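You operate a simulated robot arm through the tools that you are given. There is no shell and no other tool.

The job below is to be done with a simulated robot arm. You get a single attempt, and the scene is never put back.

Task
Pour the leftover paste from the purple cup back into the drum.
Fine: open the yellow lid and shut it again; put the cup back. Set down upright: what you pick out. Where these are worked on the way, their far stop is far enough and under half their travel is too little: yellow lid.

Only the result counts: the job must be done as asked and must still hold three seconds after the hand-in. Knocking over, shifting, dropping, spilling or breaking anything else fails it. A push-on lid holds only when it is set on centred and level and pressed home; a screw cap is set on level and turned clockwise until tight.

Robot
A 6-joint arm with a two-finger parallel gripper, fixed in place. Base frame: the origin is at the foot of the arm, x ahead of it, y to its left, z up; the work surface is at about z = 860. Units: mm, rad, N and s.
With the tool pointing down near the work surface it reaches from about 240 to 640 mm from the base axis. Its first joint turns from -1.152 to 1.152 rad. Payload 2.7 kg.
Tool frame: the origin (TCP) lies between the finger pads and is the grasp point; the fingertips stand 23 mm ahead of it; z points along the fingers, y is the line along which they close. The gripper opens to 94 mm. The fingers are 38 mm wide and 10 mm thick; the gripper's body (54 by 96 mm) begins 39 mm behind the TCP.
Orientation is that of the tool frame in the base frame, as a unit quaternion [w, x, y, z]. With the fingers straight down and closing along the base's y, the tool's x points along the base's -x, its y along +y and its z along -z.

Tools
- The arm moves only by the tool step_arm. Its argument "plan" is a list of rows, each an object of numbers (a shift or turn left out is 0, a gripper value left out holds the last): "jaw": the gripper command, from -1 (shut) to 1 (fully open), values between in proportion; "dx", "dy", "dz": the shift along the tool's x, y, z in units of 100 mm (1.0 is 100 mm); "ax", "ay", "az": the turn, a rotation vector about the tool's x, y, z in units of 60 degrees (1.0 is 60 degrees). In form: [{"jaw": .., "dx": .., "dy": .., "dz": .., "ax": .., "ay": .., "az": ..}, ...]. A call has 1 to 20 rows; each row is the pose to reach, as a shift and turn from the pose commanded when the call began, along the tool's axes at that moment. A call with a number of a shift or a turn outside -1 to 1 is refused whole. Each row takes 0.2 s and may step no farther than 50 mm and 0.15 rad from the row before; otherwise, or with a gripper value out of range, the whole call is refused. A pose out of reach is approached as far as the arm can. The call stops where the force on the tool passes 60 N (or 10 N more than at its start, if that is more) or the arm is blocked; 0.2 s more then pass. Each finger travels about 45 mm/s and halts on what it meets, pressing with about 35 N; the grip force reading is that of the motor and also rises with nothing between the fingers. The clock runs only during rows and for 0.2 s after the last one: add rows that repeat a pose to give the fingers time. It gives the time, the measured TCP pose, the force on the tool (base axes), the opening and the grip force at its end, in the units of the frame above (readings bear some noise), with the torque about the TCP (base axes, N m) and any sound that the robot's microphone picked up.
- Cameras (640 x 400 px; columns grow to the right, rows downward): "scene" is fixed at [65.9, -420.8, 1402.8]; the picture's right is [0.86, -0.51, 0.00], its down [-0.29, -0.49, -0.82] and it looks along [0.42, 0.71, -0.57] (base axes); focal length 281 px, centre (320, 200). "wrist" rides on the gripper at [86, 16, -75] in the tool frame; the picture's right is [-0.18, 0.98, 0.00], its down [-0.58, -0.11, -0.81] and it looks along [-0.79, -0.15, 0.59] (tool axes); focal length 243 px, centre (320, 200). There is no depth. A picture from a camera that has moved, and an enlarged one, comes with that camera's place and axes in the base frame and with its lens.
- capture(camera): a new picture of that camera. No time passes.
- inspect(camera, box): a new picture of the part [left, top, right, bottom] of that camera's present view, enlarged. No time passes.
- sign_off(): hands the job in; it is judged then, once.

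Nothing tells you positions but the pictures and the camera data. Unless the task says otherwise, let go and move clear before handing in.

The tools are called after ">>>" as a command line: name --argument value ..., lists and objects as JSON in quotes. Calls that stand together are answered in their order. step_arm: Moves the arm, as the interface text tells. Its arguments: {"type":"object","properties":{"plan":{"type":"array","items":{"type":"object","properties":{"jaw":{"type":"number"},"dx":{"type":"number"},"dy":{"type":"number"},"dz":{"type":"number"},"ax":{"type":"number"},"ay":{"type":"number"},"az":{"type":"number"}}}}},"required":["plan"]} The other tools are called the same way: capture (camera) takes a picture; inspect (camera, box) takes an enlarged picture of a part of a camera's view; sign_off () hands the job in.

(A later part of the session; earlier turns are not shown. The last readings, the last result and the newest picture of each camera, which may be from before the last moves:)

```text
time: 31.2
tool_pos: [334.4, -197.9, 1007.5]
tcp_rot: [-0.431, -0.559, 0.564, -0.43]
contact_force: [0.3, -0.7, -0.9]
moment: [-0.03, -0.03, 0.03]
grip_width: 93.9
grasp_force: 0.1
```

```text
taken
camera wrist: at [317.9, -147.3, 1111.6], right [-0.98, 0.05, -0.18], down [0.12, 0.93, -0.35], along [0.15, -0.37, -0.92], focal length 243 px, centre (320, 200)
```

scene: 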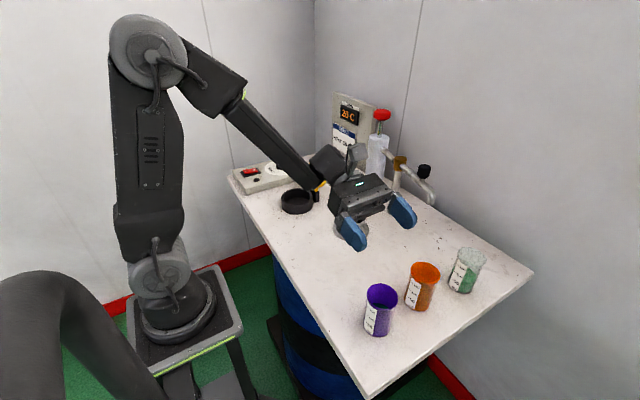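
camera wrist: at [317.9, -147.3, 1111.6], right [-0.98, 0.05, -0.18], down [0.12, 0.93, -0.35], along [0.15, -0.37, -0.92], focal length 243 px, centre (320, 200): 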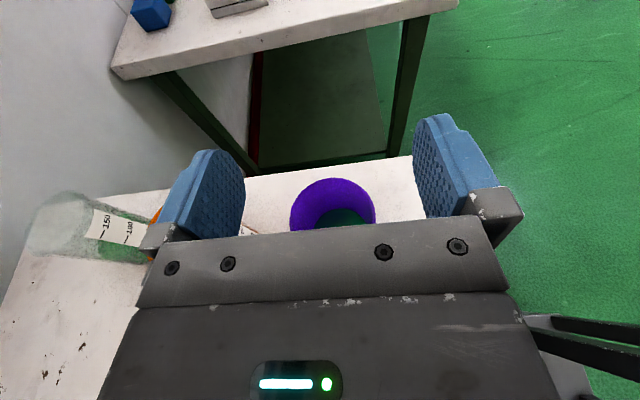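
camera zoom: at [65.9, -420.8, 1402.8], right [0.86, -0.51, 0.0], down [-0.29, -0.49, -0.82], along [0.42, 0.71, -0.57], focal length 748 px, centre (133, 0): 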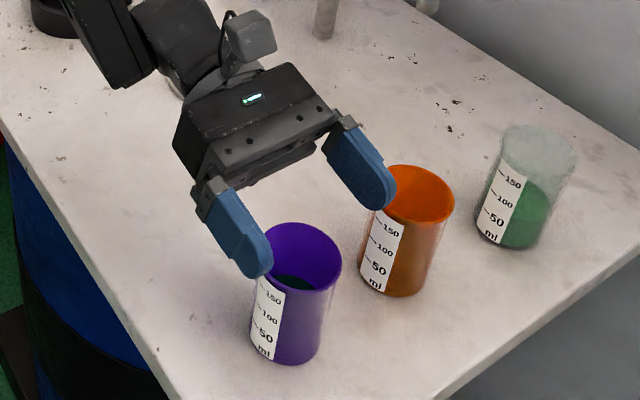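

The cup is centred between the open fingers. I'll back off 7 mm so the palm clears the rim and then descend vertically to grasp height.

>>> step_arm --plan '[{"dx": -0.018, "dy": 0.006, "dz": -0.068}, {"dx": -0.2, "dy": 0.006, "dz": -0.02}, {"dx": -0.38, "dy": 0.006, "dz": 0.028}, {"dx": -0.56, "dy": 0.006, "dz": 0.077}]'

>>> inspect --camera "scene" --box '[310, 200, 470, 350]'

>>> capture --camera "wrist"

```text
time: 32.2
tool_pos: [334.6, -189.8, 953.4]
tcp_rot: [-0.431, -0.558, 0.563, -0.431]
contact_force: [-0.1, 0.2, -0.5]
moment: [0.0, -0.02, -0.02]
grip_width: 94.0
grasp_force: 0.1
```

```text
2.67 times, centred on (390, 275) of scene
camera zoom: at [65.9, -420.8, 1402.8], right [0.86, -0.51, 0.0], down [-0.29, -0.49, -0.82], along [0.42, 0.71, -0.57], focal length 748 px, centre (133, 0)
```

zoom: 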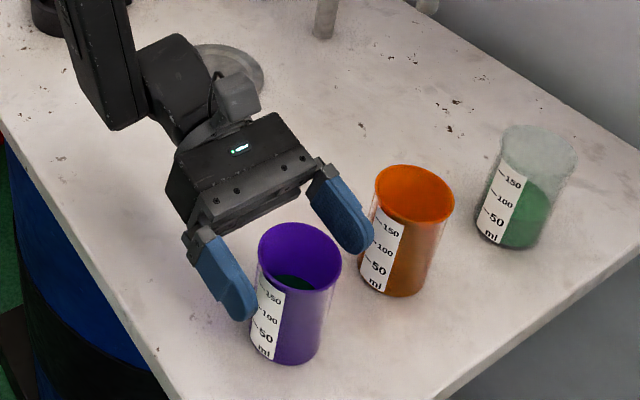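

```text
taken
camera wrist: at [317.5, -140.8, 1056.8], right [-0.98, 0.05, -0.18], down [0.12, 0.93, -0.35], along [0.15, -0.37, -0.92], focal length 243 px, centre (320, 200)
```

wrist: 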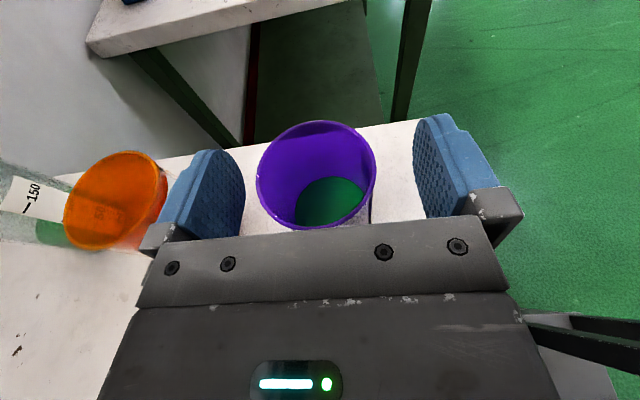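

Straddling the cup with clear gaps on both sides. Going down the last 38 mm.

>>> step_arm --plan '[{"dx": -0.12, "dz": 0.032}, {"dx": -0.24, "dz": 0.065}, {"dx": -0.367, "dz": 0.0985}, {"dx": -0.367, "dz": 0.0985}]'

>>> inspect --camera "scene" --box '[310, 200, 470, 350]'

>>> capture --camera "wrist"

```text
time: 33.2
tool_pos: [334.2, -191.5, 915.9]
tcp_rot: [-0.431, -0.559, 0.563, -0.431]
contact_force: [0.0, -0.6, -0.2]
moment: [-0.03, -0.03, 0.0]
grip_width: 94.2
grasp_force: 0.1
```

```text
2.67 times, centred on (390, 275) of scene
camera zoom: at [65.9, -420.8, 1402.8], right [0.86, -0.51, 0.0], down [-0.29, -0.49, -0.82], along [0.42, 0.71, -0.57], focal length 748 px, centre (133, 0)
```

zoom: 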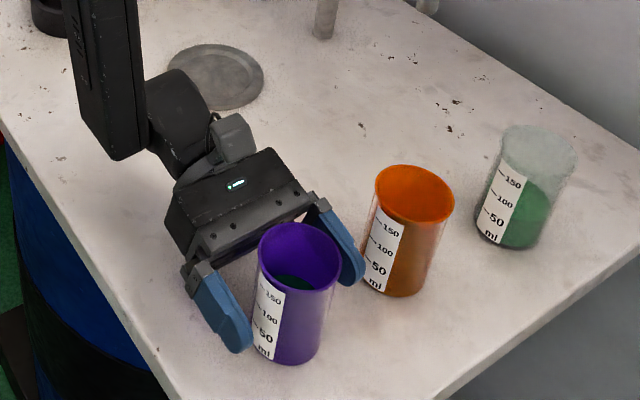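

```text
taken
camera wrist: at [317.4, -141.5, 1019.2], right [-0.98, 0.05, -0.18], down [0.12, 0.93, -0.35], along [0.15, -0.37, -0.92], focal length 243 px, centre (320, 200)
```

wrist: 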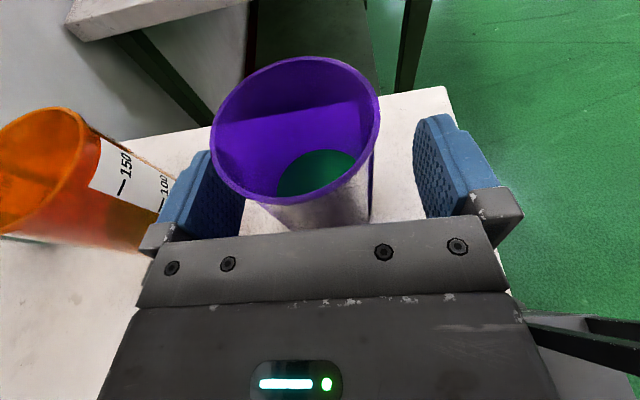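

Closing on the cup.

>>> step_arm --plan '[{"jaw": -0.05}, {"jaw": -0.05}, {"jaw": -0.05}, {"jaw": -1}, {"jaw": -1}, {"jaw": -1}]'

>>> capture --camera "wrist"

>>> inspect --camera "scene" --box '[310, 200, 470, 350]'

```text
time: 34.6
tool_pos: [334.0, -192.0, 915.4]
tcp_rot: [-0.431, -0.559, 0.562, -0.431]
contact_force: [-0.9, -0.5, 0.1]
moment: [0.03, 0.07, -0.02]
grip_width: 57.1
grasp_force: 34.9
```

```text
taken
camera wrist: at [317.4, -141.5, 1019.4], right [-0.98, 0.05, -0.18], down [0.11, 0.93, -0.35], along [0.15, -0.37, -0.92], focal length 243 px, centre (320, 200)
```

wrist: 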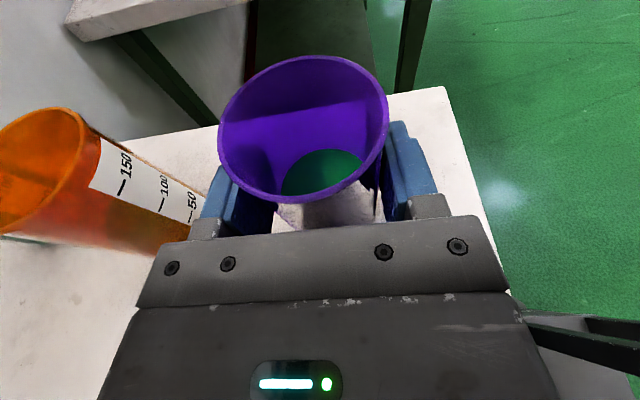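

```text
2.67 times, centred on (390, 275) of scene
camera zoom: at [65.9, -420.8, 1402.8], right [0.86, -0.51, 0.0], down [-0.29, -0.49, -0.82], along [0.42, 0.71, -0.57], focal length 748 px, centre (133, 0)
```

zoom: 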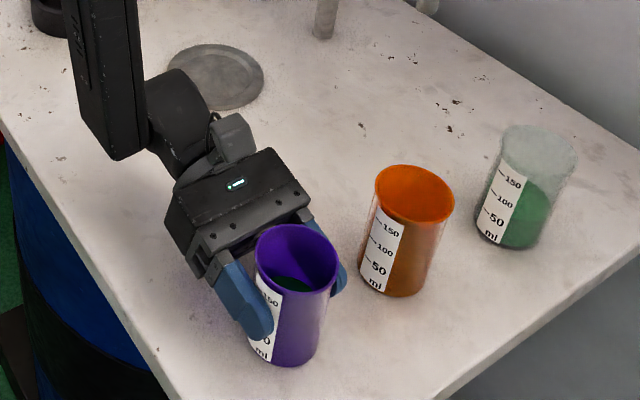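

Gripped at 57 mm with balanced forces. Lifting straight up 100 mm.

>>> step_arm --plan '[{"dx": 0.1, "dz": -0.027}, {"dx": 0.24, "dz": -0.064}, {"dx": 0.42, "dz": -0.113}, {"dx": 0.6, "dz": -0.161}, {"dx": 0.78, "dz": -0.209}, {"dx": 0.966, "dz": -0.259}]'

>>> capture --camera "scene"

>>> capture --camera "wrist"

```text
time: 36.0
tool_pos: [333.7, -191.7, 1015.6]
tcp_rot: [-0.431, -0.559, 0.563, -0.43]
contact_force: [0.0, 0.1, -2.0]
moment: [0.01, -0.01, 0.01]
grip_width: 57.2
grasp_force: 34.7
```

```text
taken
```

scene: 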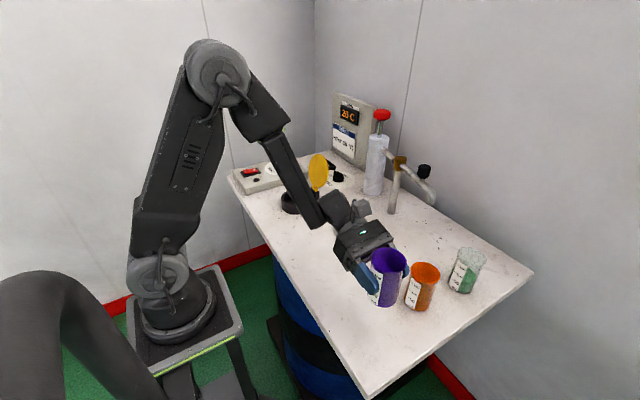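

```text
taken
camera wrist: at [317.1, -142.4, 1119.2], right [-0.98, 0.05, -0.18], down [0.11, 0.93, -0.35], along [0.15, -0.37, -0.92], focal length 243 px, centre (320, 200)
```

wrist: 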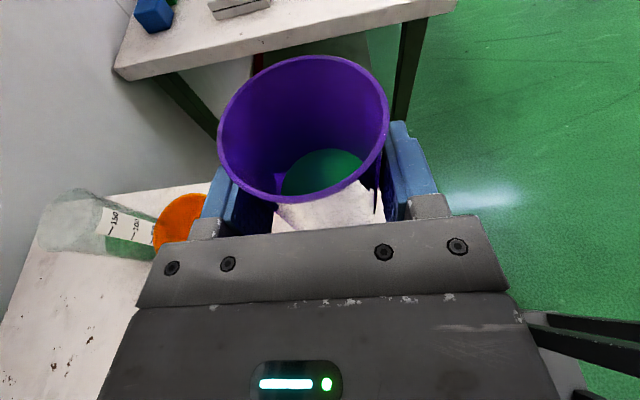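

The cup is held level, and weighs about 2 N. Now I swing it around toward the drum opening in several short sections, keeping it upright (turning only about the vertical).

>>> step_arm --plan '[{"dx": 0.053, "dy": -0.079, "dz": -0.123, "ax": 0.04, "az": -0.0108}, {"dx": 0.106, "dy": -0.158, "dz": -0.247, "ax": 0.08, "az": -0.0216}, {"dx": 0.16, "dy": -0.237, "dz": -0.37, "ax": 0.12, "az": -0.0324}, {"dx": 0.213, "dy": -0.317, "dz": -0.494, "ax": 0.161, "az": -0.0432}, {"dx": 0.266, "dy": -0.396, "dz": -0.617, "ax": 0.201, "az": -0.054}, {"dx": 0.319, "dy": -0.475, "dz": -0.741, "ax": 0.2415, "az": -0.0648}]'

>>> step_arm --plan '[{"dx": 0.045, "dy": -0.087, "dz": -0.122, "ax": 0.04, "az": -0.0108}, {"dx": 0.09, "dy": -0.175, "dz": -0.245, "ax": 0.08, "az": -0.0216}, {"dx": 0.134, "dy": -0.262, "dz": -0.367, "ax": 0.12, "az": -0.0324}, {"dx": 0.179, "dy": -0.35, "dz": -0.489, "ax": 0.161, "az": -0.0432}, {"dx": 0.224, "dy": -0.437, "dz": -0.612, "ax": 0.201, "az": -0.054}, {"dx": 0.269, "dy": -0.525, "dz": -0.734, "ax": 0.2415, "az": -0.0648}]'

>>> capture --camera "scene"

>>> capture --camera "wrist"

```text
time: 37.4
tool_pos: [381.6, -128.4, 1065.8]
tcp_rot: [0.371, 0.628, -0.485, 0.482]
contact_force: [-0.6, 0.0, -1.0]
moment: [0.02, -0.05, -0.01]
grip_width: 57.1
grasp_force: 35.1
```

```text
time: 38.8
tool_pos: [417.8, -51.8, 1111.5]
tcp_rot: [0.306, 0.685, -0.398, 0.528]
contact_force: [-0.4, 0.8, -0.4]
moment: [0.01, 0.04, -0.04]
grip_width: 56.8
grasp_force: 35.0
```

```text
taken
```

scene: 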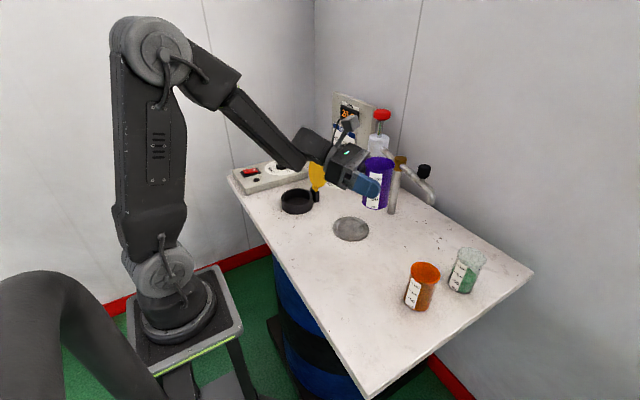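

```text
taken
camera wrist: at [378.1, -16.9, 1215.1], right [-0.88, -0.45, -0.18], down [-0.37, 0.86, -0.35], along [0.31, -0.24, -0.92], focal length 243 px, centre (320, 200)
```

wrist: 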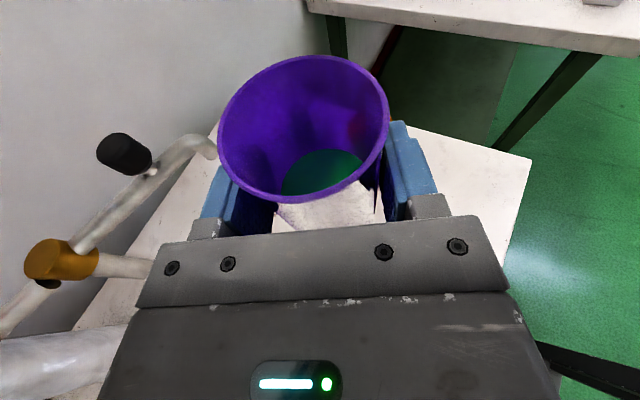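

Tracking perfectly. Continuing the swing.

>>> step_arm --plan '[{"dx": -0.027, "dy": -0.096, "dz": -0.102, "ax": 0.04, "az": -0.0108}, {"dx": -0.055, "dy": -0.193, "dz": -0.204, "ax": 0.08, "az": -0.0216}, {"dx": -0.082, "dy": -0.289, "dz": -0.306, "ax": 0.12, "az": -0.0324}, {"dx": -0.109, "dy": -0.385, "dz": -0.409, "ax": 0.161, "az": -0.0432}, {"dx": -0.137, "dy": -0.482, "dz": -0.511, "ax": 0.201, "az": -0.054}, {"dx": -0.164, "dy": -0.578, "dz": -0.613, "ax": 0.2415, "az": -0.0648}]'

>>> step_arm --plan '[{"dx": -0.027, "dy": -0.105, "dz": -0.101, "ax": 0.04, "az": -0.0108}, {"dx": -0.054, "dy": -0.211, "dz": -0.202, "ax": 0.08, "az": -0.0216}, {"dx": -0.081, "dy": -0.316, "dz": -0.302, "ax": 0.12, "az": -0.0324}, {"dx": -0.108, "dy": -0.421, "dz": -0.403, "ax": 0.161, "az": -0.0432}, {"dx": -0.135, "dy": -0.527, "dz": -0.504, "ax": 0.201, "az": -0.054}, {"dx": -0.162, "dy": -0.632, "dz": -0.605, "ax": 0.2415, "az": -0.0648}]'

>>> capture --camera "scene"

>>> capture --camera "wrist"

```text
time: 40.2
tool_pos: [436.7, 31.8, 1110.9]
tcp_rot: [0.234, 0.732, -0.306, 0.563]
contact_force: [0.6, 0.3, -0.9]
moment: [0.0, 0.0, 0.03]
grip_width: 56.8
grasp_force: 34.8
```

```text
time: 41.6
tool_pos: [438.2, 119.3, 1111.3]
tcp_rot: [0.159, 0.765, -0.208, 0.588]
contact_force: [0.3, 0.1, -1.2]
moment: [0.0, 0.02, 0.0]
grip_width: 57.0
grasp_force: 34.9
```

```text
taken
```

scene: 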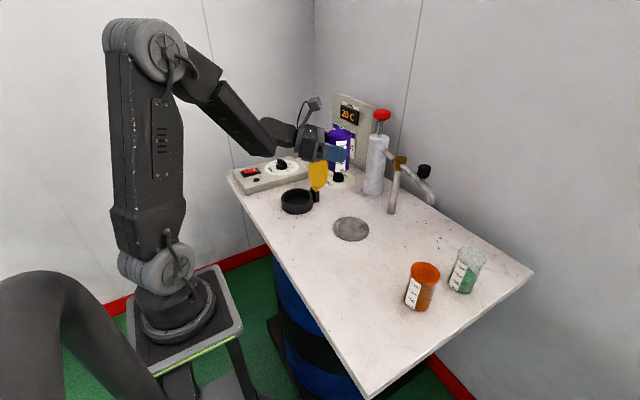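

```text
taken
camera wrist: at [385.6, 130.6, 1214.6], right [-0.54, -0.82, -0.18], down [-0.75, 0.56, -0.35], along [0.39, -0.06, -0.92], focal length 243 px, centre (320, 200)
```

wrist: 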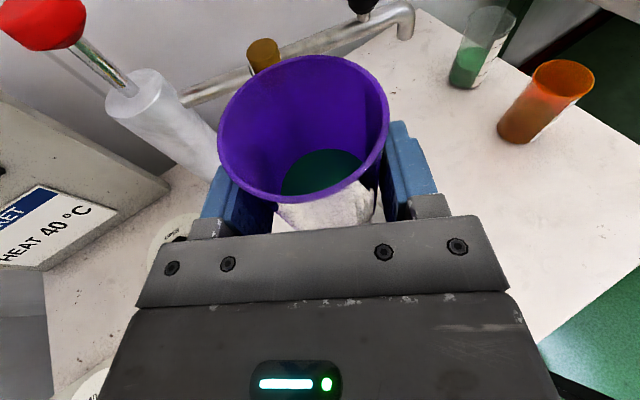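

Continuing the last two sections of the swing to above the open neck (staying above the open lid's top edge).

>>> step_arm --plan '[{"dx": -0.029, "dy": -0.109, "dz": -0.11, "ax": 0.04, "az": -0.0108}, {"dx": -0.059, "dy": -0.218, "dz": -0.219, "ax": 0.08, "az": -0.0216}, {"dx": -0.088, "dy": -0.327, "dz": -0.329, "ax": 0.12, "az": -0.0324}, {"dx": -0.117, "dy": -0.436, "dz": -0.438, "ax": 0.161, "az": -0.0432}, {"dx": -0.147, "dy": -0.545, "dz": -0.548, "ax": 0.201, "az": -0.054}, {"dx": -0.176, "dy": -0.654, "dz": -0.657, "ax": 0.2415, "az": -0.0648}]'

>>> step_arm --plan '[{"dx": -0.025, "dy": -0.124, "dz": -0.092, "ax": 0.04, "az": -0.0108}, {"dx": -0.049, "dy": -0.249, "dz": -0.185, "ax": 0.08, "az": -0.0216}, {"dx": -0.074, "dy": -0.373, "dz": -0.277, "ax": 0.12, "az": -0.0324}, {"dx": -0.099, "dy": -0.498, "dz": -0.369, "ax": 0.161, "az": -0.0432}, {"dx": -0.123, "dy": -0.622, "dz": -0.462, "ax": 0.201, "az": -0.054}, {"dx": -0.148, "dy": -0.747, "dz": -0.554, "ax": 0.2415, "az": -0.0648}]'

>>> capture --camera "scene"

>>> inspect --camera "scene" --box '[230, 80, 390, 220]'

>>> capture --camera "wrist"

```text
time: 43.0
tool_pos: [411.2, 211.0, 1108.9]
tcp_rot: [0.081, 0.786, -0.106, 0.604]
contact_force: [-0.9, 0.5, -0.8]
moment: [-0.01, 0.02, 0.0]
grip_width: 57.0
grasp_force: 34.5
```

```text
time: 44.4
tool_pos: [374.7, 297.7, 1110.3]
tcp_rot: [0.001, 0.793, -0.001, 0.61]
contact_force: [0.3, -0.8, -1.5]
moment: [-0.01, -0.02, 0.01]
grip_width: 57.1
grasp_force: 35.3
```

```text
taken
```

scene: 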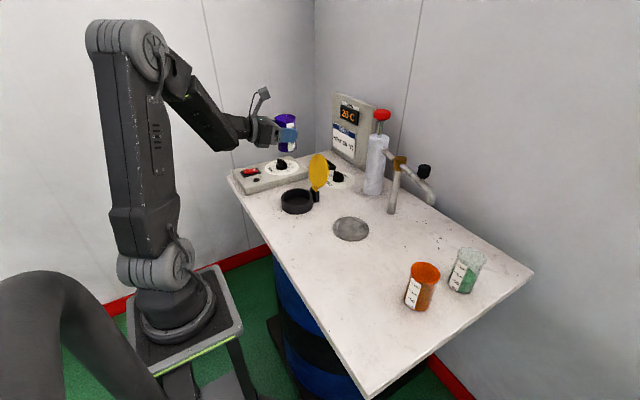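

```text
2.86 times, centred on (310, 150) of scene
camera zoom: at [65.9, -420.8, 1402.8], right [0.86, -0.51, 0.0], down [-0.29, -0.49, -0.82], along [0.42, 0.71, -0.57], focal length 802 px, centre (349, 343)
```

zoom: 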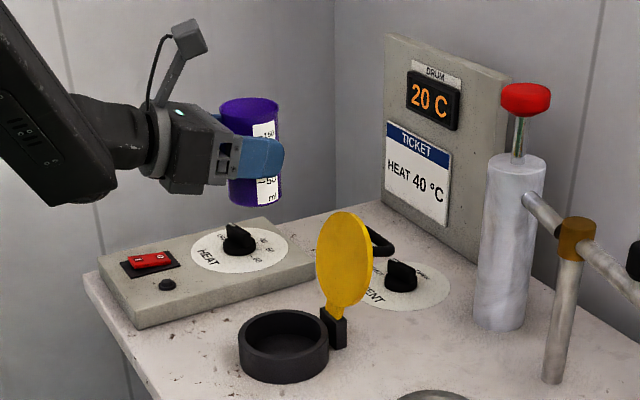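

```text
taken
camera wrist: at [323.6, 281.6, 1213.4], right [-0.05, -0.98, -0.18], down [-0.93, 0.11, -0.36], along [0.37, 0.15, -0.92], focal length 243 px, centre (320, 200)
```

wrist: 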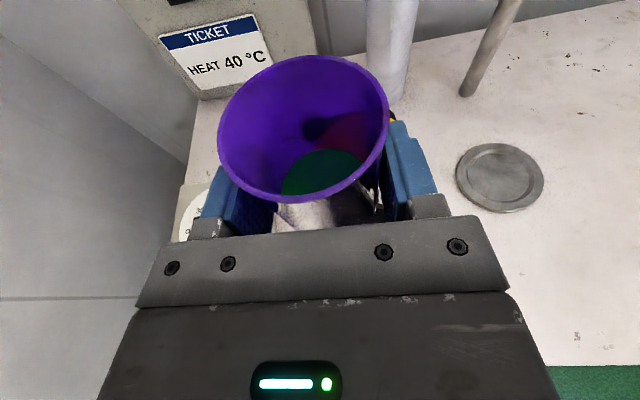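

The cup is above the neck with the hand pointing +x and camera up. Now descending to pouring height (TCP at about (380, 308, 968)).

>>> step_arm --plan '[{"dx": -0.152, "dy": -0.02, "dz": 0.052}, {"dx": -0.304, "dy": -0.041, "dz": 0.103}, {"dx": -0.456, "dy": -0.062, "dz": 0.155}, {"dx": -0.608, "dy": -0.082, "dz": 0.206}, {"dx": -0.76, "dy": -0.103, "dz": 0.258}]'

>>> step_arm --plan '[{"dx": -0.15, "dz": 0.04}, {"dx": -0.3, "dz": 0.08}, {"dx": -0.45, "dz": 0.12}, {"dx": -0.6, "dz": 0.16}]'

>>> inspect --camera "scene" --box '[230, 100, 390, 220]'

>>> capture --camera "wrist"

```text
time: 45.6
tool_pos: [380.3, 306.4, 1031.8]
tcp_rot: [0.0, 0.792, -0.002, 0.611]
contact_force: [0.4, 0.4, -1.0]
moment: [0.01, -0.03, 0.0]
grip_width: 57.1
grasp_force: 35.0
```

```text
time: 46.6
tool_pos: [380.8, 306.7, 968.8]
tcp_rot: [0.001, 0.792, -0.002, 0.61]
contact_force: [0.4, 0.4, -1.7]
moment: [0.03, -0.01, 0.0]
grip_width: 56.9
grasp_force: 34.7
```

```text
3.33 times, centred on (310, 160) of scene
camera zoom: at [65.9, -420.8, 1402.8], right [0.86, -0.51, 0.0], down [-0.29, -0.49, -0.82], along [0.42, 0.71, -0.57], focal length 936 px, centre (353, 333)
```

zoom: 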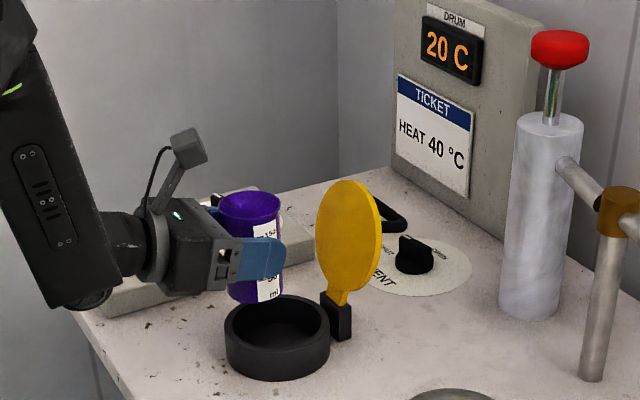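

```text
taken
camera wrist: at [329.4, 290.8, 1071.6], right [-0.05, -0.98, -0.18], down [-0.93, 0.11, -0.36], along [0.37, 0.15, -0.92], focal length 243 px, centre (320, 200)
```

wrist: 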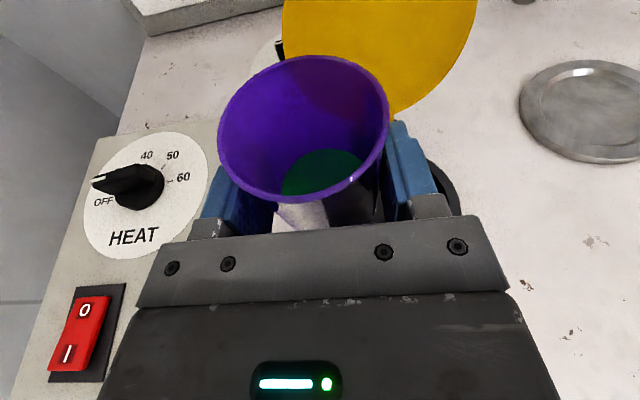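

Neck centre is confirmed at about (386, 263), inner radius about 40 mm. Beginning the roll (cup top swinging toward −y) to 45°, where the paste still stays in.

>>> step_arm --plan '[{"dy": -0.01, "az": 0.083}, {"dy": -0.02, "az": 0.167}, {"dy": -0.03, "az": 0.25}, {"dy": -0.04, "az": 0.333}, {"dy": -0.04, "az": 0.417}, {"dy": -0.04, "az": 0.5}, {"dy": -0.04, "az": 0.583}, {"dy": -0.04, "az": 0.667}, {"dy": -0.04, "az": 0.75}]'

>>> inspect --camera "scene" --box '[230, 100, 390, 220]'

>>> capture --camera "wrist"

```text
time: 48.6
tool_pos: [381.7, 311.3, 968.1]
tcp_rot: [-0.233, 0.731, -0.306, 0.564]
contact_force: [-0.4, 0.2, -1.2]
moment: [-0.01, 0.03, 0.01]
grip_width: 57.2
grasp_force: 35.4
```

```text
3.33 times, centred on (310, 160) of scene
camera zoom: at [65.9, -420.8, 1402.8], right [0.86, -0.51, 0.0], down [-0.29, -0.49, -0.82], along [0.42, 0.71, -0.57], focal length 936 px, centre (353, 333)
```

zoom: 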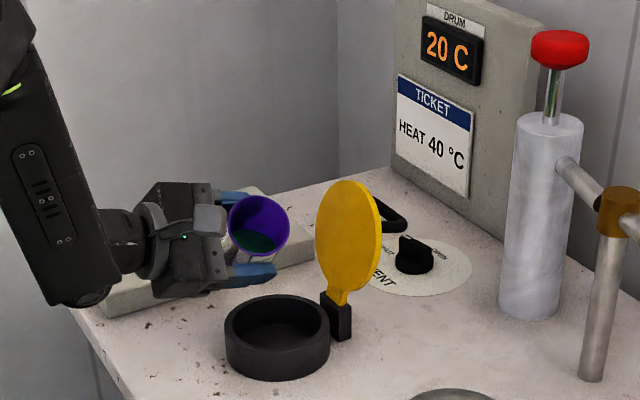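

```text
taken
camera wrist: at [320.7, 239.0, 1036.2], right [-0.21, -0.56, -0.8], down [-0.86, 0.49, -0.12], along [0.46, 0.66, -0.59], focal length 243 px, centre (320, 200)
```

wrist: 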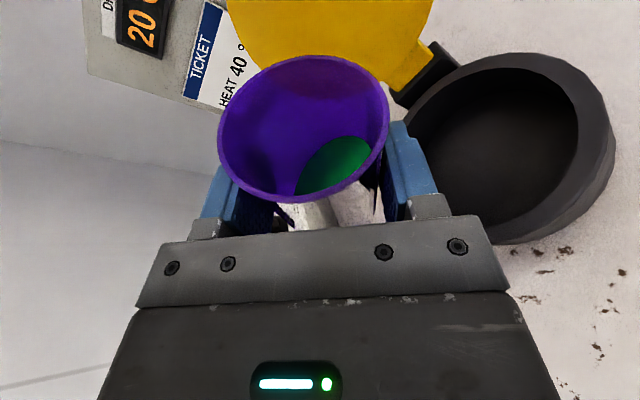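

The neck is fully open beneath. The lip is tracking over the neck centre. Continuing to 75° while lowering slightly, then pausing.

>>> step_arm --plan '[{"dx": -0.014, "dy": 0.018, "dz": 0.008, "az": 0.083}, {"dx": -0.027, "dy": 0.036, "dz": 0.015, "az": 0.167}, {"dx": -0.041, "dy": 0.054, "dz": 0.023, "az": 0.25}, {"dx": -0.054, "dy": 0.071, "dz": 0.031, "az": 0.333}, {"dx": -0.068, "dy": 0.089, "dz": 0.038, "az": 0.417}, {"dx": -0.081, "dy": 0.107, "dz": 0.046, "az": 0.5}, {"dx": -0.081, "dy": 0.107, "dz": 0.046, "az": 0.5}]'

>>> inspect --camera "scene" --box '[230, 100, 390, 220]'

>>> capture --camera "wrist"

```text
time: 50.2
tool_pos: [381.4, 310.6, 954.2]
tcp_rot: [-0.371, 0.627, -0.485, 0.484]
contact_force: [-0.1, 0.4, -1.0]
moment: [-0.03, 0.0, 0.04]
grip_width: 56.7
grasp_force: 35.2
```

```text
3.33 times, centred on (310, 160) of scene
camera zoom: at [65.9, -420.8, 1402.8], right [0.86, -0.51, 0.0], down [-0.29, -0.49, -0.82], along [0.42, 0.71, -0.57], focal length 936 px, centre (353, 333)
```

zoom: 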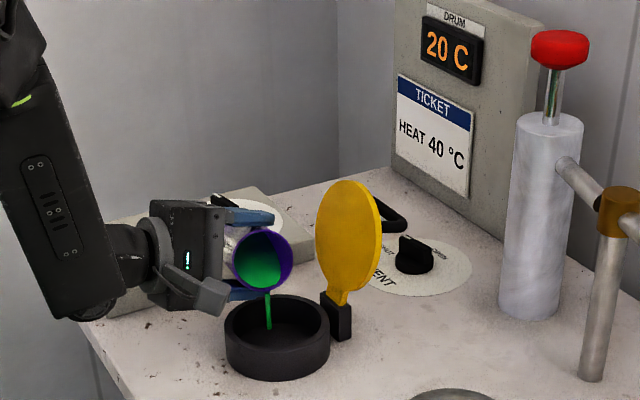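

```text
taken
camera wrist: at [310.8, 222.6, 980.5], right [-0.26, -0.07, -0.96], down [-0.79, 0.59, 0.16], along [0.56, 0.8, -0.21], focal length 243 px, centre (320, 200)
```

wrist: 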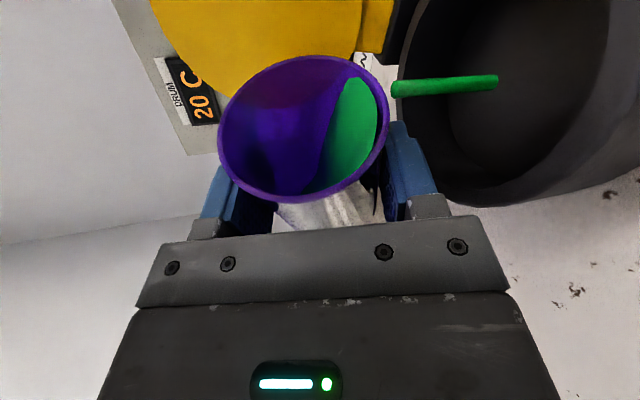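

A green stream is running from the lip into the neck, well inside the ring. I'll hold here to let it flow.

>>> step_arm --plan '[{"az": 0.0}, {"az": 0.0}, {"az": 0.0}, {"az": 0.0}, {"az": 0.0}, {"az": 0.0}, {"az": 0.0}, {"az": 0.0}, {"az": 0.0}, {"az": 0.0}]'

>>> inspect --camera "scene" --box '[230, 100, 390, 220]'

>>> capture --camera "wrist"

```text
time: 52.4
tool_pos: [381.9, 310.1, 954.6]
tcp_rot: [-0.37, 0.628, -0.483, 0.485]
contact_force: [0.4, 0.4, -0.8]
moment: [0.01, 0.02, -0.01]
grip_width: 57.0
grasp_force: 35.0
```

```text
3.33 times, centred on (310, 160) of scene
camera zoom: at [65.9, -420.8, 1402.8], right [0.86, -0.51, 0.0], down [-0.29, -0.49, -0.82], along [0.42, 0.71, -0.57], focal length 936 px, centre (353, 333)
```

zoom: 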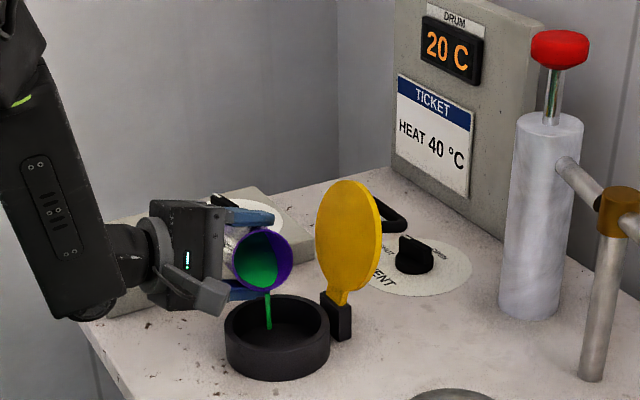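

```text
taken
camera wrist: at [310.7, 222.6, 980.6], right [-0.26, -0.08, -0.96], down [-0.79, 0.59, 0.16], along [0.56, 0.8, -0.21], focal length 243 px, centre (320, 200)
```

wrist: 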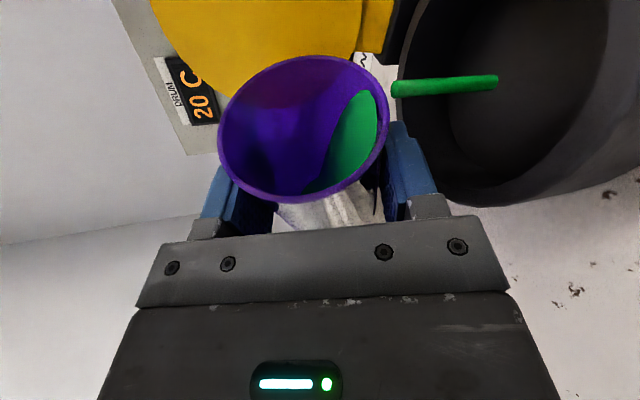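

Flow is steady and inside the neck. Increasing the tilt slowly to 105°, shifting to keep the lip over the neck centre.

>>> step_arm --plan '[{"dx": 0.006, "dy": 0.001, "dz": 0.002, "az": 0.042}, {"dx": 0.012, "dy": 0.002, "dz": 0.005, "az": 0.083}, {"dx": 0.02, "dy": 0.004, "dz": 0.007, "az": 0.125}, {"dx": 0.028, "dy": 0.006, "dz": 0.01, "az": 0.167}, {"dx": 0.038, "dy": 0.008, "dz": 0.012, "az": 0.208}, {"dx": 0.05, "dy": 0.01, "dz": 0.014, "az": 0.25}, {"dx": 0.062, "dy": 0.012, "dz": 0.017, "az": 0.292}, {"dx": 0.074, "dy": 0.015, "dz": 0.019, "az": 0.333}, {"dx": 0.087, "dy": 0.018, "dz": 0.022, "az": 0.375}, {"dx": 0.1, "dy": 0.02, "dz": 0.024, "az": 0.417}, {"dx": 0.114, "dy": 0.023, "dz": 0.026, "az": 0.458}, {"dx": 0.128, "dy": 0.026, "dz": 0.029, "az": 0.5}, {"dx": 0.128, "dy": 0.026, "dz": 0.029, "az": 0.5}, {"dx": 0.128, "dy": 0.026, "dz": 0.029, "az": 0.5}, {"dx": 0.128, "dy": 0.026, "dz": 0.029, "az": 0.5}]'

>>> inspect --camera "scene" --box '[230, 100, 390, 220]'

>>> capture --camera "wrist"

```text
time: 55.6
tool_pos: [383.2, 297.8, 954.9]
tcp_rot: [0.483, -0.481, 0.63, -0.373]
contact_force: [0.3, 0.2, 0.3]
moment: [-0.02, -0.02, 0.02]
grip_width: 56.2
grasp_force: 35.1
```

```text
3.33 times, centred on (310, 160) of scene
camera zoom: at [65.9, -420.8, 1402.8], right [0.86, -0.51, 0.0], down [-0.29, -0.49, -0.82], along [0.42, 0.71, -0.57], focal length 936 px, centre (353, 333)
```

zoom: 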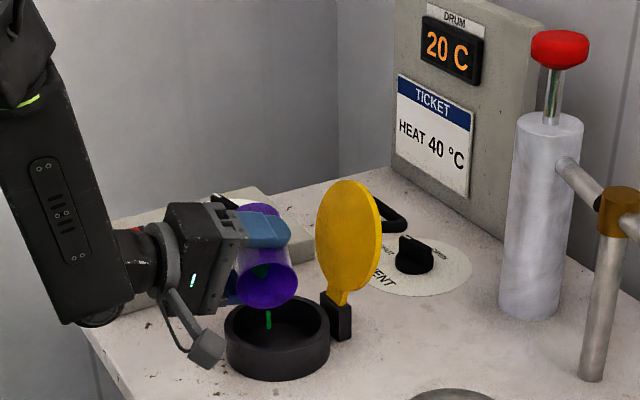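

```text
taken
camera wrist: at [301.3, 218.0, 937.3], right [-0.23, 0.43, -0.87], down [-0.71, 0.54, 0.45], along [0.66, 0.72, 0.19], focal length 243 px, centre (320, 200)
```

wrist: 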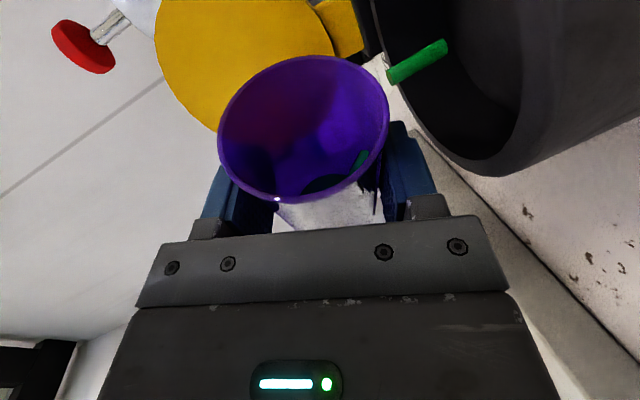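

Nearly empty; a small amount remains. Increasing to 135° with the lip kept over the neck and waiting there.

>>> step_arm --plan '[{"dx": 0.015, "dy": -0.017, "dz": -0.002, "az": 0.05}, {"dx": 0.032, "dy": -0.034, "dz": -0.004, "az": 0.1}, {"dx": 0.049, "dy": -0.051, "dz": -0.006, "az": 0.15}, {"dx": 0.067, "dy": -0.068, "dz": -0.008, "az": 0.2}, {"dx": 0.085, "dy": -0.085, "dz": -0.01, "az": 0.25}, {"dx": 0.103, "dy": -0.102, "dz": -0.012, "az": 0.3}, {"dx": 0.12, "dy": -0.119, "dz": -0.015, "az": 0.35}, {"dx": 0.138, "dy": -0.136, "dz": -0.017, "az": 0.4}, {"dx": 0.155, "dy": -0.152, "dz": -0.019, "az": 0.45}, {"dx": 0.172, "dy": -0.169, "dz": -0.021, "az": 0.5}, {"dx": 0.172, "dy": -0.169, "dz": -0.021, "az": 0.5}, {"dx": 0.172, "dy": -0.169, "dz": -0.021, "az": 0.5}, {"dx": 0.172, "dy": -0.169, "dz": -0.021, "az": 0.5}, {"dx": 0.172, "dy": -0.169, "dz": -0.021, "az": 0.5}, {"dx": 0.172, "dy": -0.169, "dz": -0.021, "az": 0.5}]'

>>> inspect --camera "scene" --box '[230, 100, 390, 220]'

>>> capture --camera "wrist"

```text
time: 58.8
tool_pos: [385.1, 275.1, 967.1]
tcp_rot: [0.562, -0.302, 0.733, -0.235]
contact_force: [-0.1, 1.4, -0.5]
moment: [0.01, 0.0, 0.02]
grip_width: 56.5
grasp_force: 34.7
```

```text
3.33 times, centred on (310, 160) of scene
camera zoom: at [65.9, -420.8, 1402.8], right [0.86, -0.51, 0.0], down [-0.29, -0.49, -0.82], along [0.42, 0.71, -0.57], focal length 936 px, centre (353, 333)
```

zoom: 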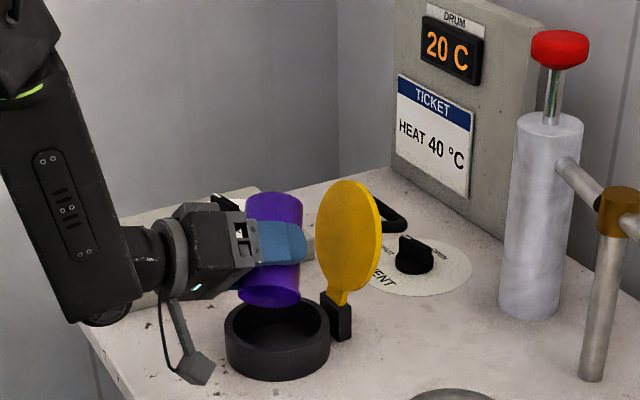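

```text
taken
camera wrist: at [293.8, 226.7, 916.5], right [-0.14, 0.83, -0.55], down [-0.65, 0.34, 0.68], along [0.74, 0.45, 0.49], focal length 243 px, centre (320, 200)
```

wrist: 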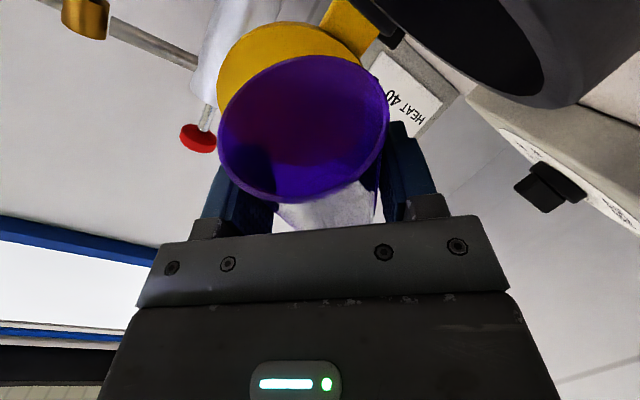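

No stream and no green in the cup any more. Let me look closely and hold a little longer to drain any drip.

>>> step_arm --plan '[{"az": 0.0}, {"az": 0.0}, {"az": 0.0}, {"az": 0.0}, {"az": 0.0}, {"az": 0.0}, {"az": 0.0}, {"az": 0.0}, {"az": 0.0}, {"az": 0.0}]'

>>> inspect --camera "wrist" --box '[200, 40, 420, 230]'

>>> inspect --camera "scene" --box '[270, 140, 340, 200]'

```text
time: 61.0
tool_pos: [385.9, 275.8, 965.6]
tcp_rot: [0.562, -0.302, 0.733, -0.235]
contact_force: [-0.7, -0.1, -0.5]
moment: [0.0, 0.03, 0.0]
grip_width: 56.3
grasp_force: 35.0
```

```text
2.11 times, centred on (310, 135) of wrist
camera zoom: at [293.8, 226.7, 916.5], right [-0.14, 0.83, -0.55], down [-0.65, 0.34, 0.68], along [0.74, 0.45, 0.49], focal length 511 px, centre (341, 337)
```

zoom: 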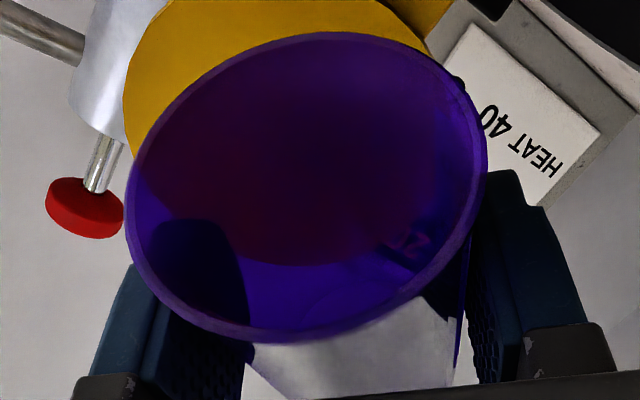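

```text
6.67 times, centred on (305, 170) of scene
camera zoom: at [65.9, -420.8, 1402.8], right [0.86, -0.51, 0.0], down [-0.29, -0.49, -0.82], along [0.42, 0.71, -0.57], focal length 1871 px, centre (420, 400)
```

zoom: 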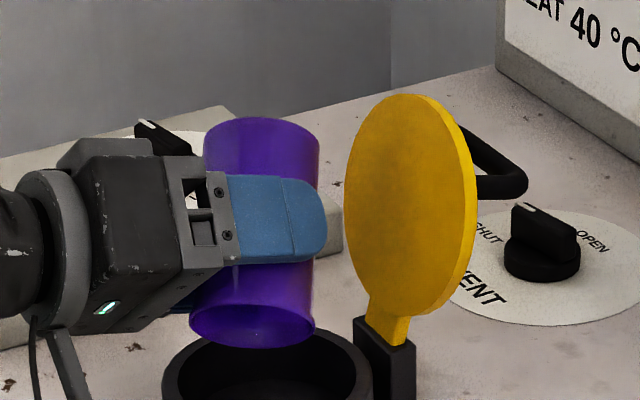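

The cup is empty. Rolling back upright, keeping the lip over the neck for the first part.

>>> step_arm --plan '[{"dx": -0.025, "dy": 0.013, "dz": -0.007, "az": -0.083}, {"dx": -0.05, "dy": 0.026, "dz": -0.014, "az": -0.167}, {"dx": -0.075, "dy": 0.038, "dz": -0.021, "az": -0.25}, {"dx": -0.1, "dy": 0.051, "dz": -0.028, "az": -0.333}, {"dx": -0.124, "dy": 0.064, "dz": -0.034, "az": -0.417}, {"dx": -0.149, "dy": 0.077, "dz": -0.041, "az": -0.5}, {"dx": -0.174, "dy": 0.089, "dz": -0.048, "az": -0.583}, {"dx": -0.199, "dy": 0.102, "dz": -0.055, "az": -0.667}, {"dx": -0.224, "dy": 0.115, "dz": -0.062, "az": -0.75}]'

>>> step_arm --plan '[{"dx": -0.006, "dy": -0.019, "dz": -0.005, "az": -0.1}, {"dx": -0.012, "dy": -0.039, "dz": -0.01, "az": -0.2}, {"dx": -0.018, "dy": -0.058, "dz": -0.016, "az": -0.3}, {"dx": -0.024, "dy": -0.077, "dz": -0.021, "az": -0.4}, {"dx": -0.03, "dy": -0.097, "dz": -0.026, "az": -0.5}, {"dx": -0.036, "dy": -0.116, "dz": -0.031, "az": -0.6}, {"dx": -0.042, "dy": -0.135, "dz": -0.036, "az": -0.7}, {"dx": -0.048, "dy": -0.154, "dz": -0.042, "az": -0.8}, {"dx": -0.054, "dy": -0.174, "dz": -0.047, "az": -0.9}, {"dx": -0.06, "dy": -0.193, "dz": -0.052, "az": -1.0}]'

>>> step_arm --plan '[{"dx": 0.084, "dy": -0.048, "dz": -0.026, "az": -0.083}, {"dx": 0.167, "dy": -0.097, "dz": -0.052, "az": -0.167}, {"dx": 0.251, "dy": -0.145, "dz": -0.078, "az": -0.25}, {"dx": 0.335, "dy": -0.193, "dz": -0.103, "az": -0.333}, {"dx": 0.418, "dy": -0.242, "dz": -0.129, "az": -0.417}, {"dx": 0.502, "dy": -0.29, "dz": -0.155, "az": -0.5}]'

>>> capture --camera "scene"

>>> capture --camera "wrist"

```text
time: 63.0
tool_pos: [381.1, 298.7, 974.5]
tcp_rot: [0.43, -0.56, 0.561, -0.433]
contact_force: [-0.5, -0.7, -0.6]
moment: [0.01, 0.0, 0.0]
grip_width: 56.3
grasp_force: 35.0
```

```text
time: 65.2
tool_pos: [381.4, 306.0, 995.7]
tcp_rot: [-0.156, 0.765, -0.205, 0.59]
contact_force: [0.2, -0.4, -0.2]
moment: [0.03, 0.0, 0.02]
grip_width: 55.9
grasp_force: 34.9
```

```text
time: 66.6
tool_pos: [382.2, 305.2, 1056.2]
tcp_rot: [0.002, 0.793, -0.001, 0.609]
contact_force: [-0.1, 0.3, -0.3]
moment: [0.01, 0.02, -0.02]
grip_width: 56.4
grasp_force: 35.5
```

```text
taken
```

scene: 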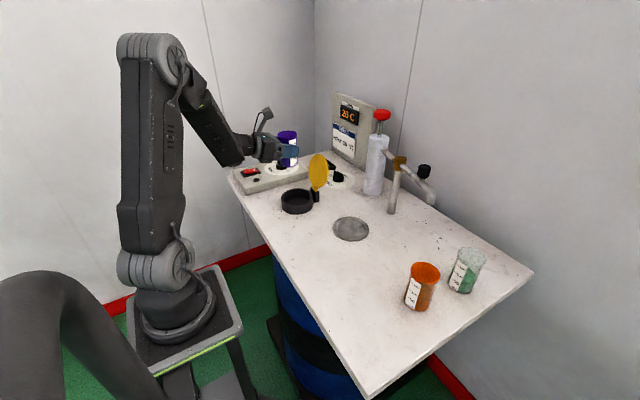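

```text
taken
camera wrist: at [330.5, 290.0, 1160.3], right [-0.05, -0.98, -0.18], down [-0.93, 0.11, -0.36], along [0.37, 0.14, -0.92], focal length 243 px, centre (320, 200)
```

wrist: 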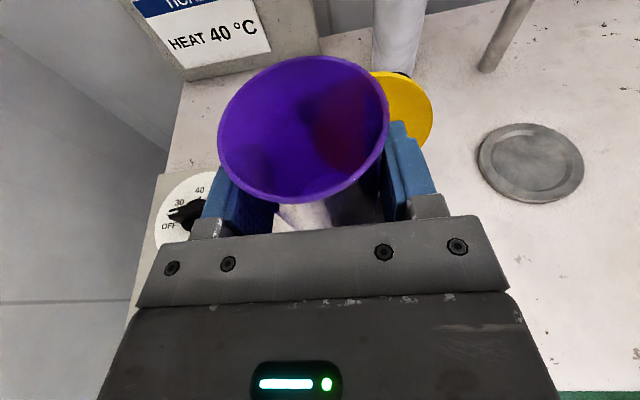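

The cup is empty and upright, no drips visible. Lifting and swinging back along the same path.

>>> step_arm --plan '[{"dx": 0.127, "dy": 0.02, "dz": -0.049}, {"dx": 0.254, "dy": 0.04, "dz": -0.099}, {"dx": 0.38, "dy": 0.06, "dz": -0.148}, {"dx": 0.507, "dy": 0.08, "dz": -0.197}]'

>>> step_arm --plan '[{"dx": 0.016, "dy": 0.145, "dz": 0.058, "ax": -0.04, "az": 0.0108}, {"dx": 0.031, "dy": 0.29, "dz": 0.116, "ax": -0.08, "az": 0.0216}, {"dx": 0.047, "dy": 0.435, "dz": 0.174, "ax": -0.12, "az": 0.0324}, {"dx": 0.062, "dy": 0.58, "dz": 0.232, "ax": -0.161, "az": 0.0432}, {"dx": 0.078, "dy": 0.725, "dz": 0.29, "ax": -0.201, "az": 0.054}, {"dx": 0.093, "dy": 0.87, "dz": 0.348, "ax": -0.2415, "az": 0.0648}]'

>>> step_arm --plan '[{"dx": 0.021, "dy": 0.135, "dz": 0.078, "ax": -0.04, "az": 0.0108}, {"dx": 0.042, "dy": 0.27, "dz": 0.156, "ax": -0.08, "az": 0.0216}, {"dx": 0.063, "dy": 0.405, "dz": 0.235, "ax": -0.12, "az": 0.0324}, {"dx": 0.084, "dy": 0.539, "dz": 0.313, "ax": -0.161, "az": 0.0432}, {"dx": 0.105, "dy": 0.674, "dz": 0.391, "ax": -0.201, "az": 0.054}, {"dx": 0.126, "dy": 0.809, "dz": 0.469, "ax": -0.2415, "az": 0.0648}]'

>>> step_arm --plan '[{"dx": 0.018, "dy": 0.127, "dz": 0.069, "ax": -0.04, "az": 0.0108}, {"dx": 0.037, "dy": 0.255, "dz": 0.137, "ax": -0.08, "az": 0.0216}, {"dx": 0.055, "dy": 0.382, "dz": 0.206, "ax": -0.12, "az": 0.0324}, {"dx": 0.073, "dy": 0.509, "dz": 0.275, "ax": -0.161, "az": 0.0432}, {"dx": 0.092, "dy": 0.637, "dz": 0.343, "ax": -0.201, "az": 0.054}, {"dx": 0.11, "dy": 0.764, "dz": 0.412, "ax": -0.2415, "az": 0.0648}]'

```text
time: 67.6
tool_pos: [375.2, 299.1, 1110.5]
tcp_rot: [0.002, 0.793, -0.002, 0.61]
contact_force: [0.9, 0.6, -0.9]
moment: [-0.02, 0.01, -0.01]
grip_width: 56.2
grasp_force: 34.8
```

```text
time: 69.0
tool_pos: [411.2, 210.7, 1109.5]
tcp_rot: [0.081, 0.786, -0.106, 0.603]
contact_force: [0.0, -0.3, 0.2]
moment: [0.0, 0.0, -0.03]
grip_width: 56.1
grasp_force: 34.3
```

```text
time: 70.4
tool_pos: [434.7, 120.1, 1110.3]
tcp_rot: [0.159, 0.765, -0.208, 0.588]
contact_force: [-0.6, -0.2, -0.3]
moment: [0.01, 0.01, -0.02]
grip_width: 56.3
grasp_force: 34.8
```

```text
time: 71.8
tool_pos: [434.0, 32.1, 1108.4]
tcp_rot: [0.234, 0.731, -0.306, 0.563]
contact_force: [-0.9, -0.2, -1.0]
moment: [0.01, 0.0, -0.03]
grip_width: 56.2
grasp_force: 35.2
```

On track. Continuing the last three sections back to above the cup's original spot.

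>>> step_arm --plan '[{"dx": 0.021, "dy": 0.118, "dz": 0.077, "ax": -0.04, "az": 0.0108}, {"dx": 0.041, "dy": 0.236, "dz": 0.154, "ax": -0.08, "az": 0.0216}, {"dx": 0.062, "dy": 0.354, "dz": 0.231, "ax": -0.12, "az": 0.0324}, {"dx": 0.083, "dy": 0.472, "dz": 0.308, "ax": -0.161, "az": 0.0432}, {"dx": 0.103, "dy": 0.59, "dz": 0.385, "ax": -0.201, "az": 0.054}, {"dx": 0.124, "dy": 0.708, "dz": 0.462, "ax": -0.2415, "az": 0.0648}]'

>>> step_arm --plan '[{"dx": 0.021, "dy": 0.116, "dz": 0.078, "ax": -0.04, "az": 0.0108}, {"dx": 0.042, "dy": 0.232, "dz": 0.155, "ax": -0.08, "az": 0.0216}, {"dx": 0.063, "dy": 0.348, "dz": 0.233, "ax": -0.12, "az": 0.0324}, {"dx": 0.083, "dy": 0.464, "dz": 0.311, "ax": -0.161, "az": 0.0432}, {"dx": 0.104, "dy": 0.58, "dz": 0.388, "ax": -0.201, "az": 0.054}, {"dx": 0.125, "dy": 0.696, "dz": 0.466, "ax": -0.2415, "az": 0.0648}]'

>>> step_arm --plan '[{"dx": 0.022, "dy": 0.1, "dz": 0.08, "ax": -0.04, "az": 0.0108}, {"dx": 0.043, "dy": 0.199, "dz": 0.16, "ax": -0.08, "az": 0.0216}, {"dx": 0.065, "dy": 0.299, "dz": 0.24, "ax": -0.12, "az": 0.0324}, {"dx": 0.086, "dy": 0.399, "dz": 0.321, "ax": -0.161, "az": 0.0432}, {"dx": 0.108, "dy": 0.498, "dz": 0.401, "ax": -0.201, "az": 0.054}, {"dx": 0.129, "dy": 0.598, "dz": 0.481, "ax": -0.2415, "az": 0.0648}]'

>>> capture --camera "scene"

>>> capture --camera "wrist"

```text
time: 73.2
tool_pos: [416.7, -52.4, 1110.0]
tcp_rot: [0.305, 0.685, -0.399, 0.527]
contact_force: [0.1, 0.8, -0.8]
moment: [0.0, 0.01, -0.02]
grip_width: 56.4
grasp_force: 35.2
```

```text
time: 74.6
tool_pos: [380.4, -128.4, 1109.0]
tcp_rot: [0.372, 0.627, -0.486, 0.482]
contact_force: [0.1, -0.6, -0.5]
moment: [0.01, 0.0, 0.0]
grip_width: 56.0
grasp_force: 35.2
```

```text
time: 76.0
tool_pos: [337.5, -190.8, 1109.4]
tcp_rot: [-0.432, -0.558, 0.563, -0.43]
contact_force: [-0.1, -0.3, 0.0]
moment: [0.01, 0.0, 0.02]
grip_width: 56.2
grasp_force: 34.7
```

```text
taken
```

scene: 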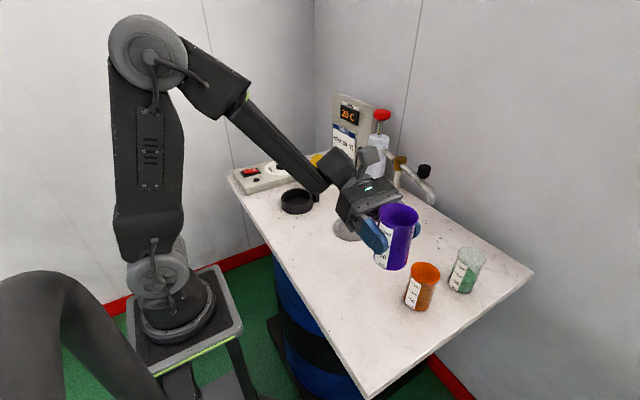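

```text
taken
camera wrist: at [319.9, -141.2, 1213.4], right [-0.98, 0.05, -0.18], down [0.12, 0.93, -0.35], along [0.15, -0.37, -0.92], focal length 243 px, centre (320, 200)
```

wrist: 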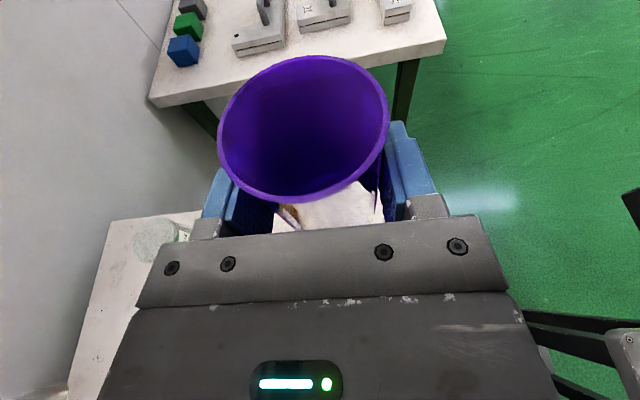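

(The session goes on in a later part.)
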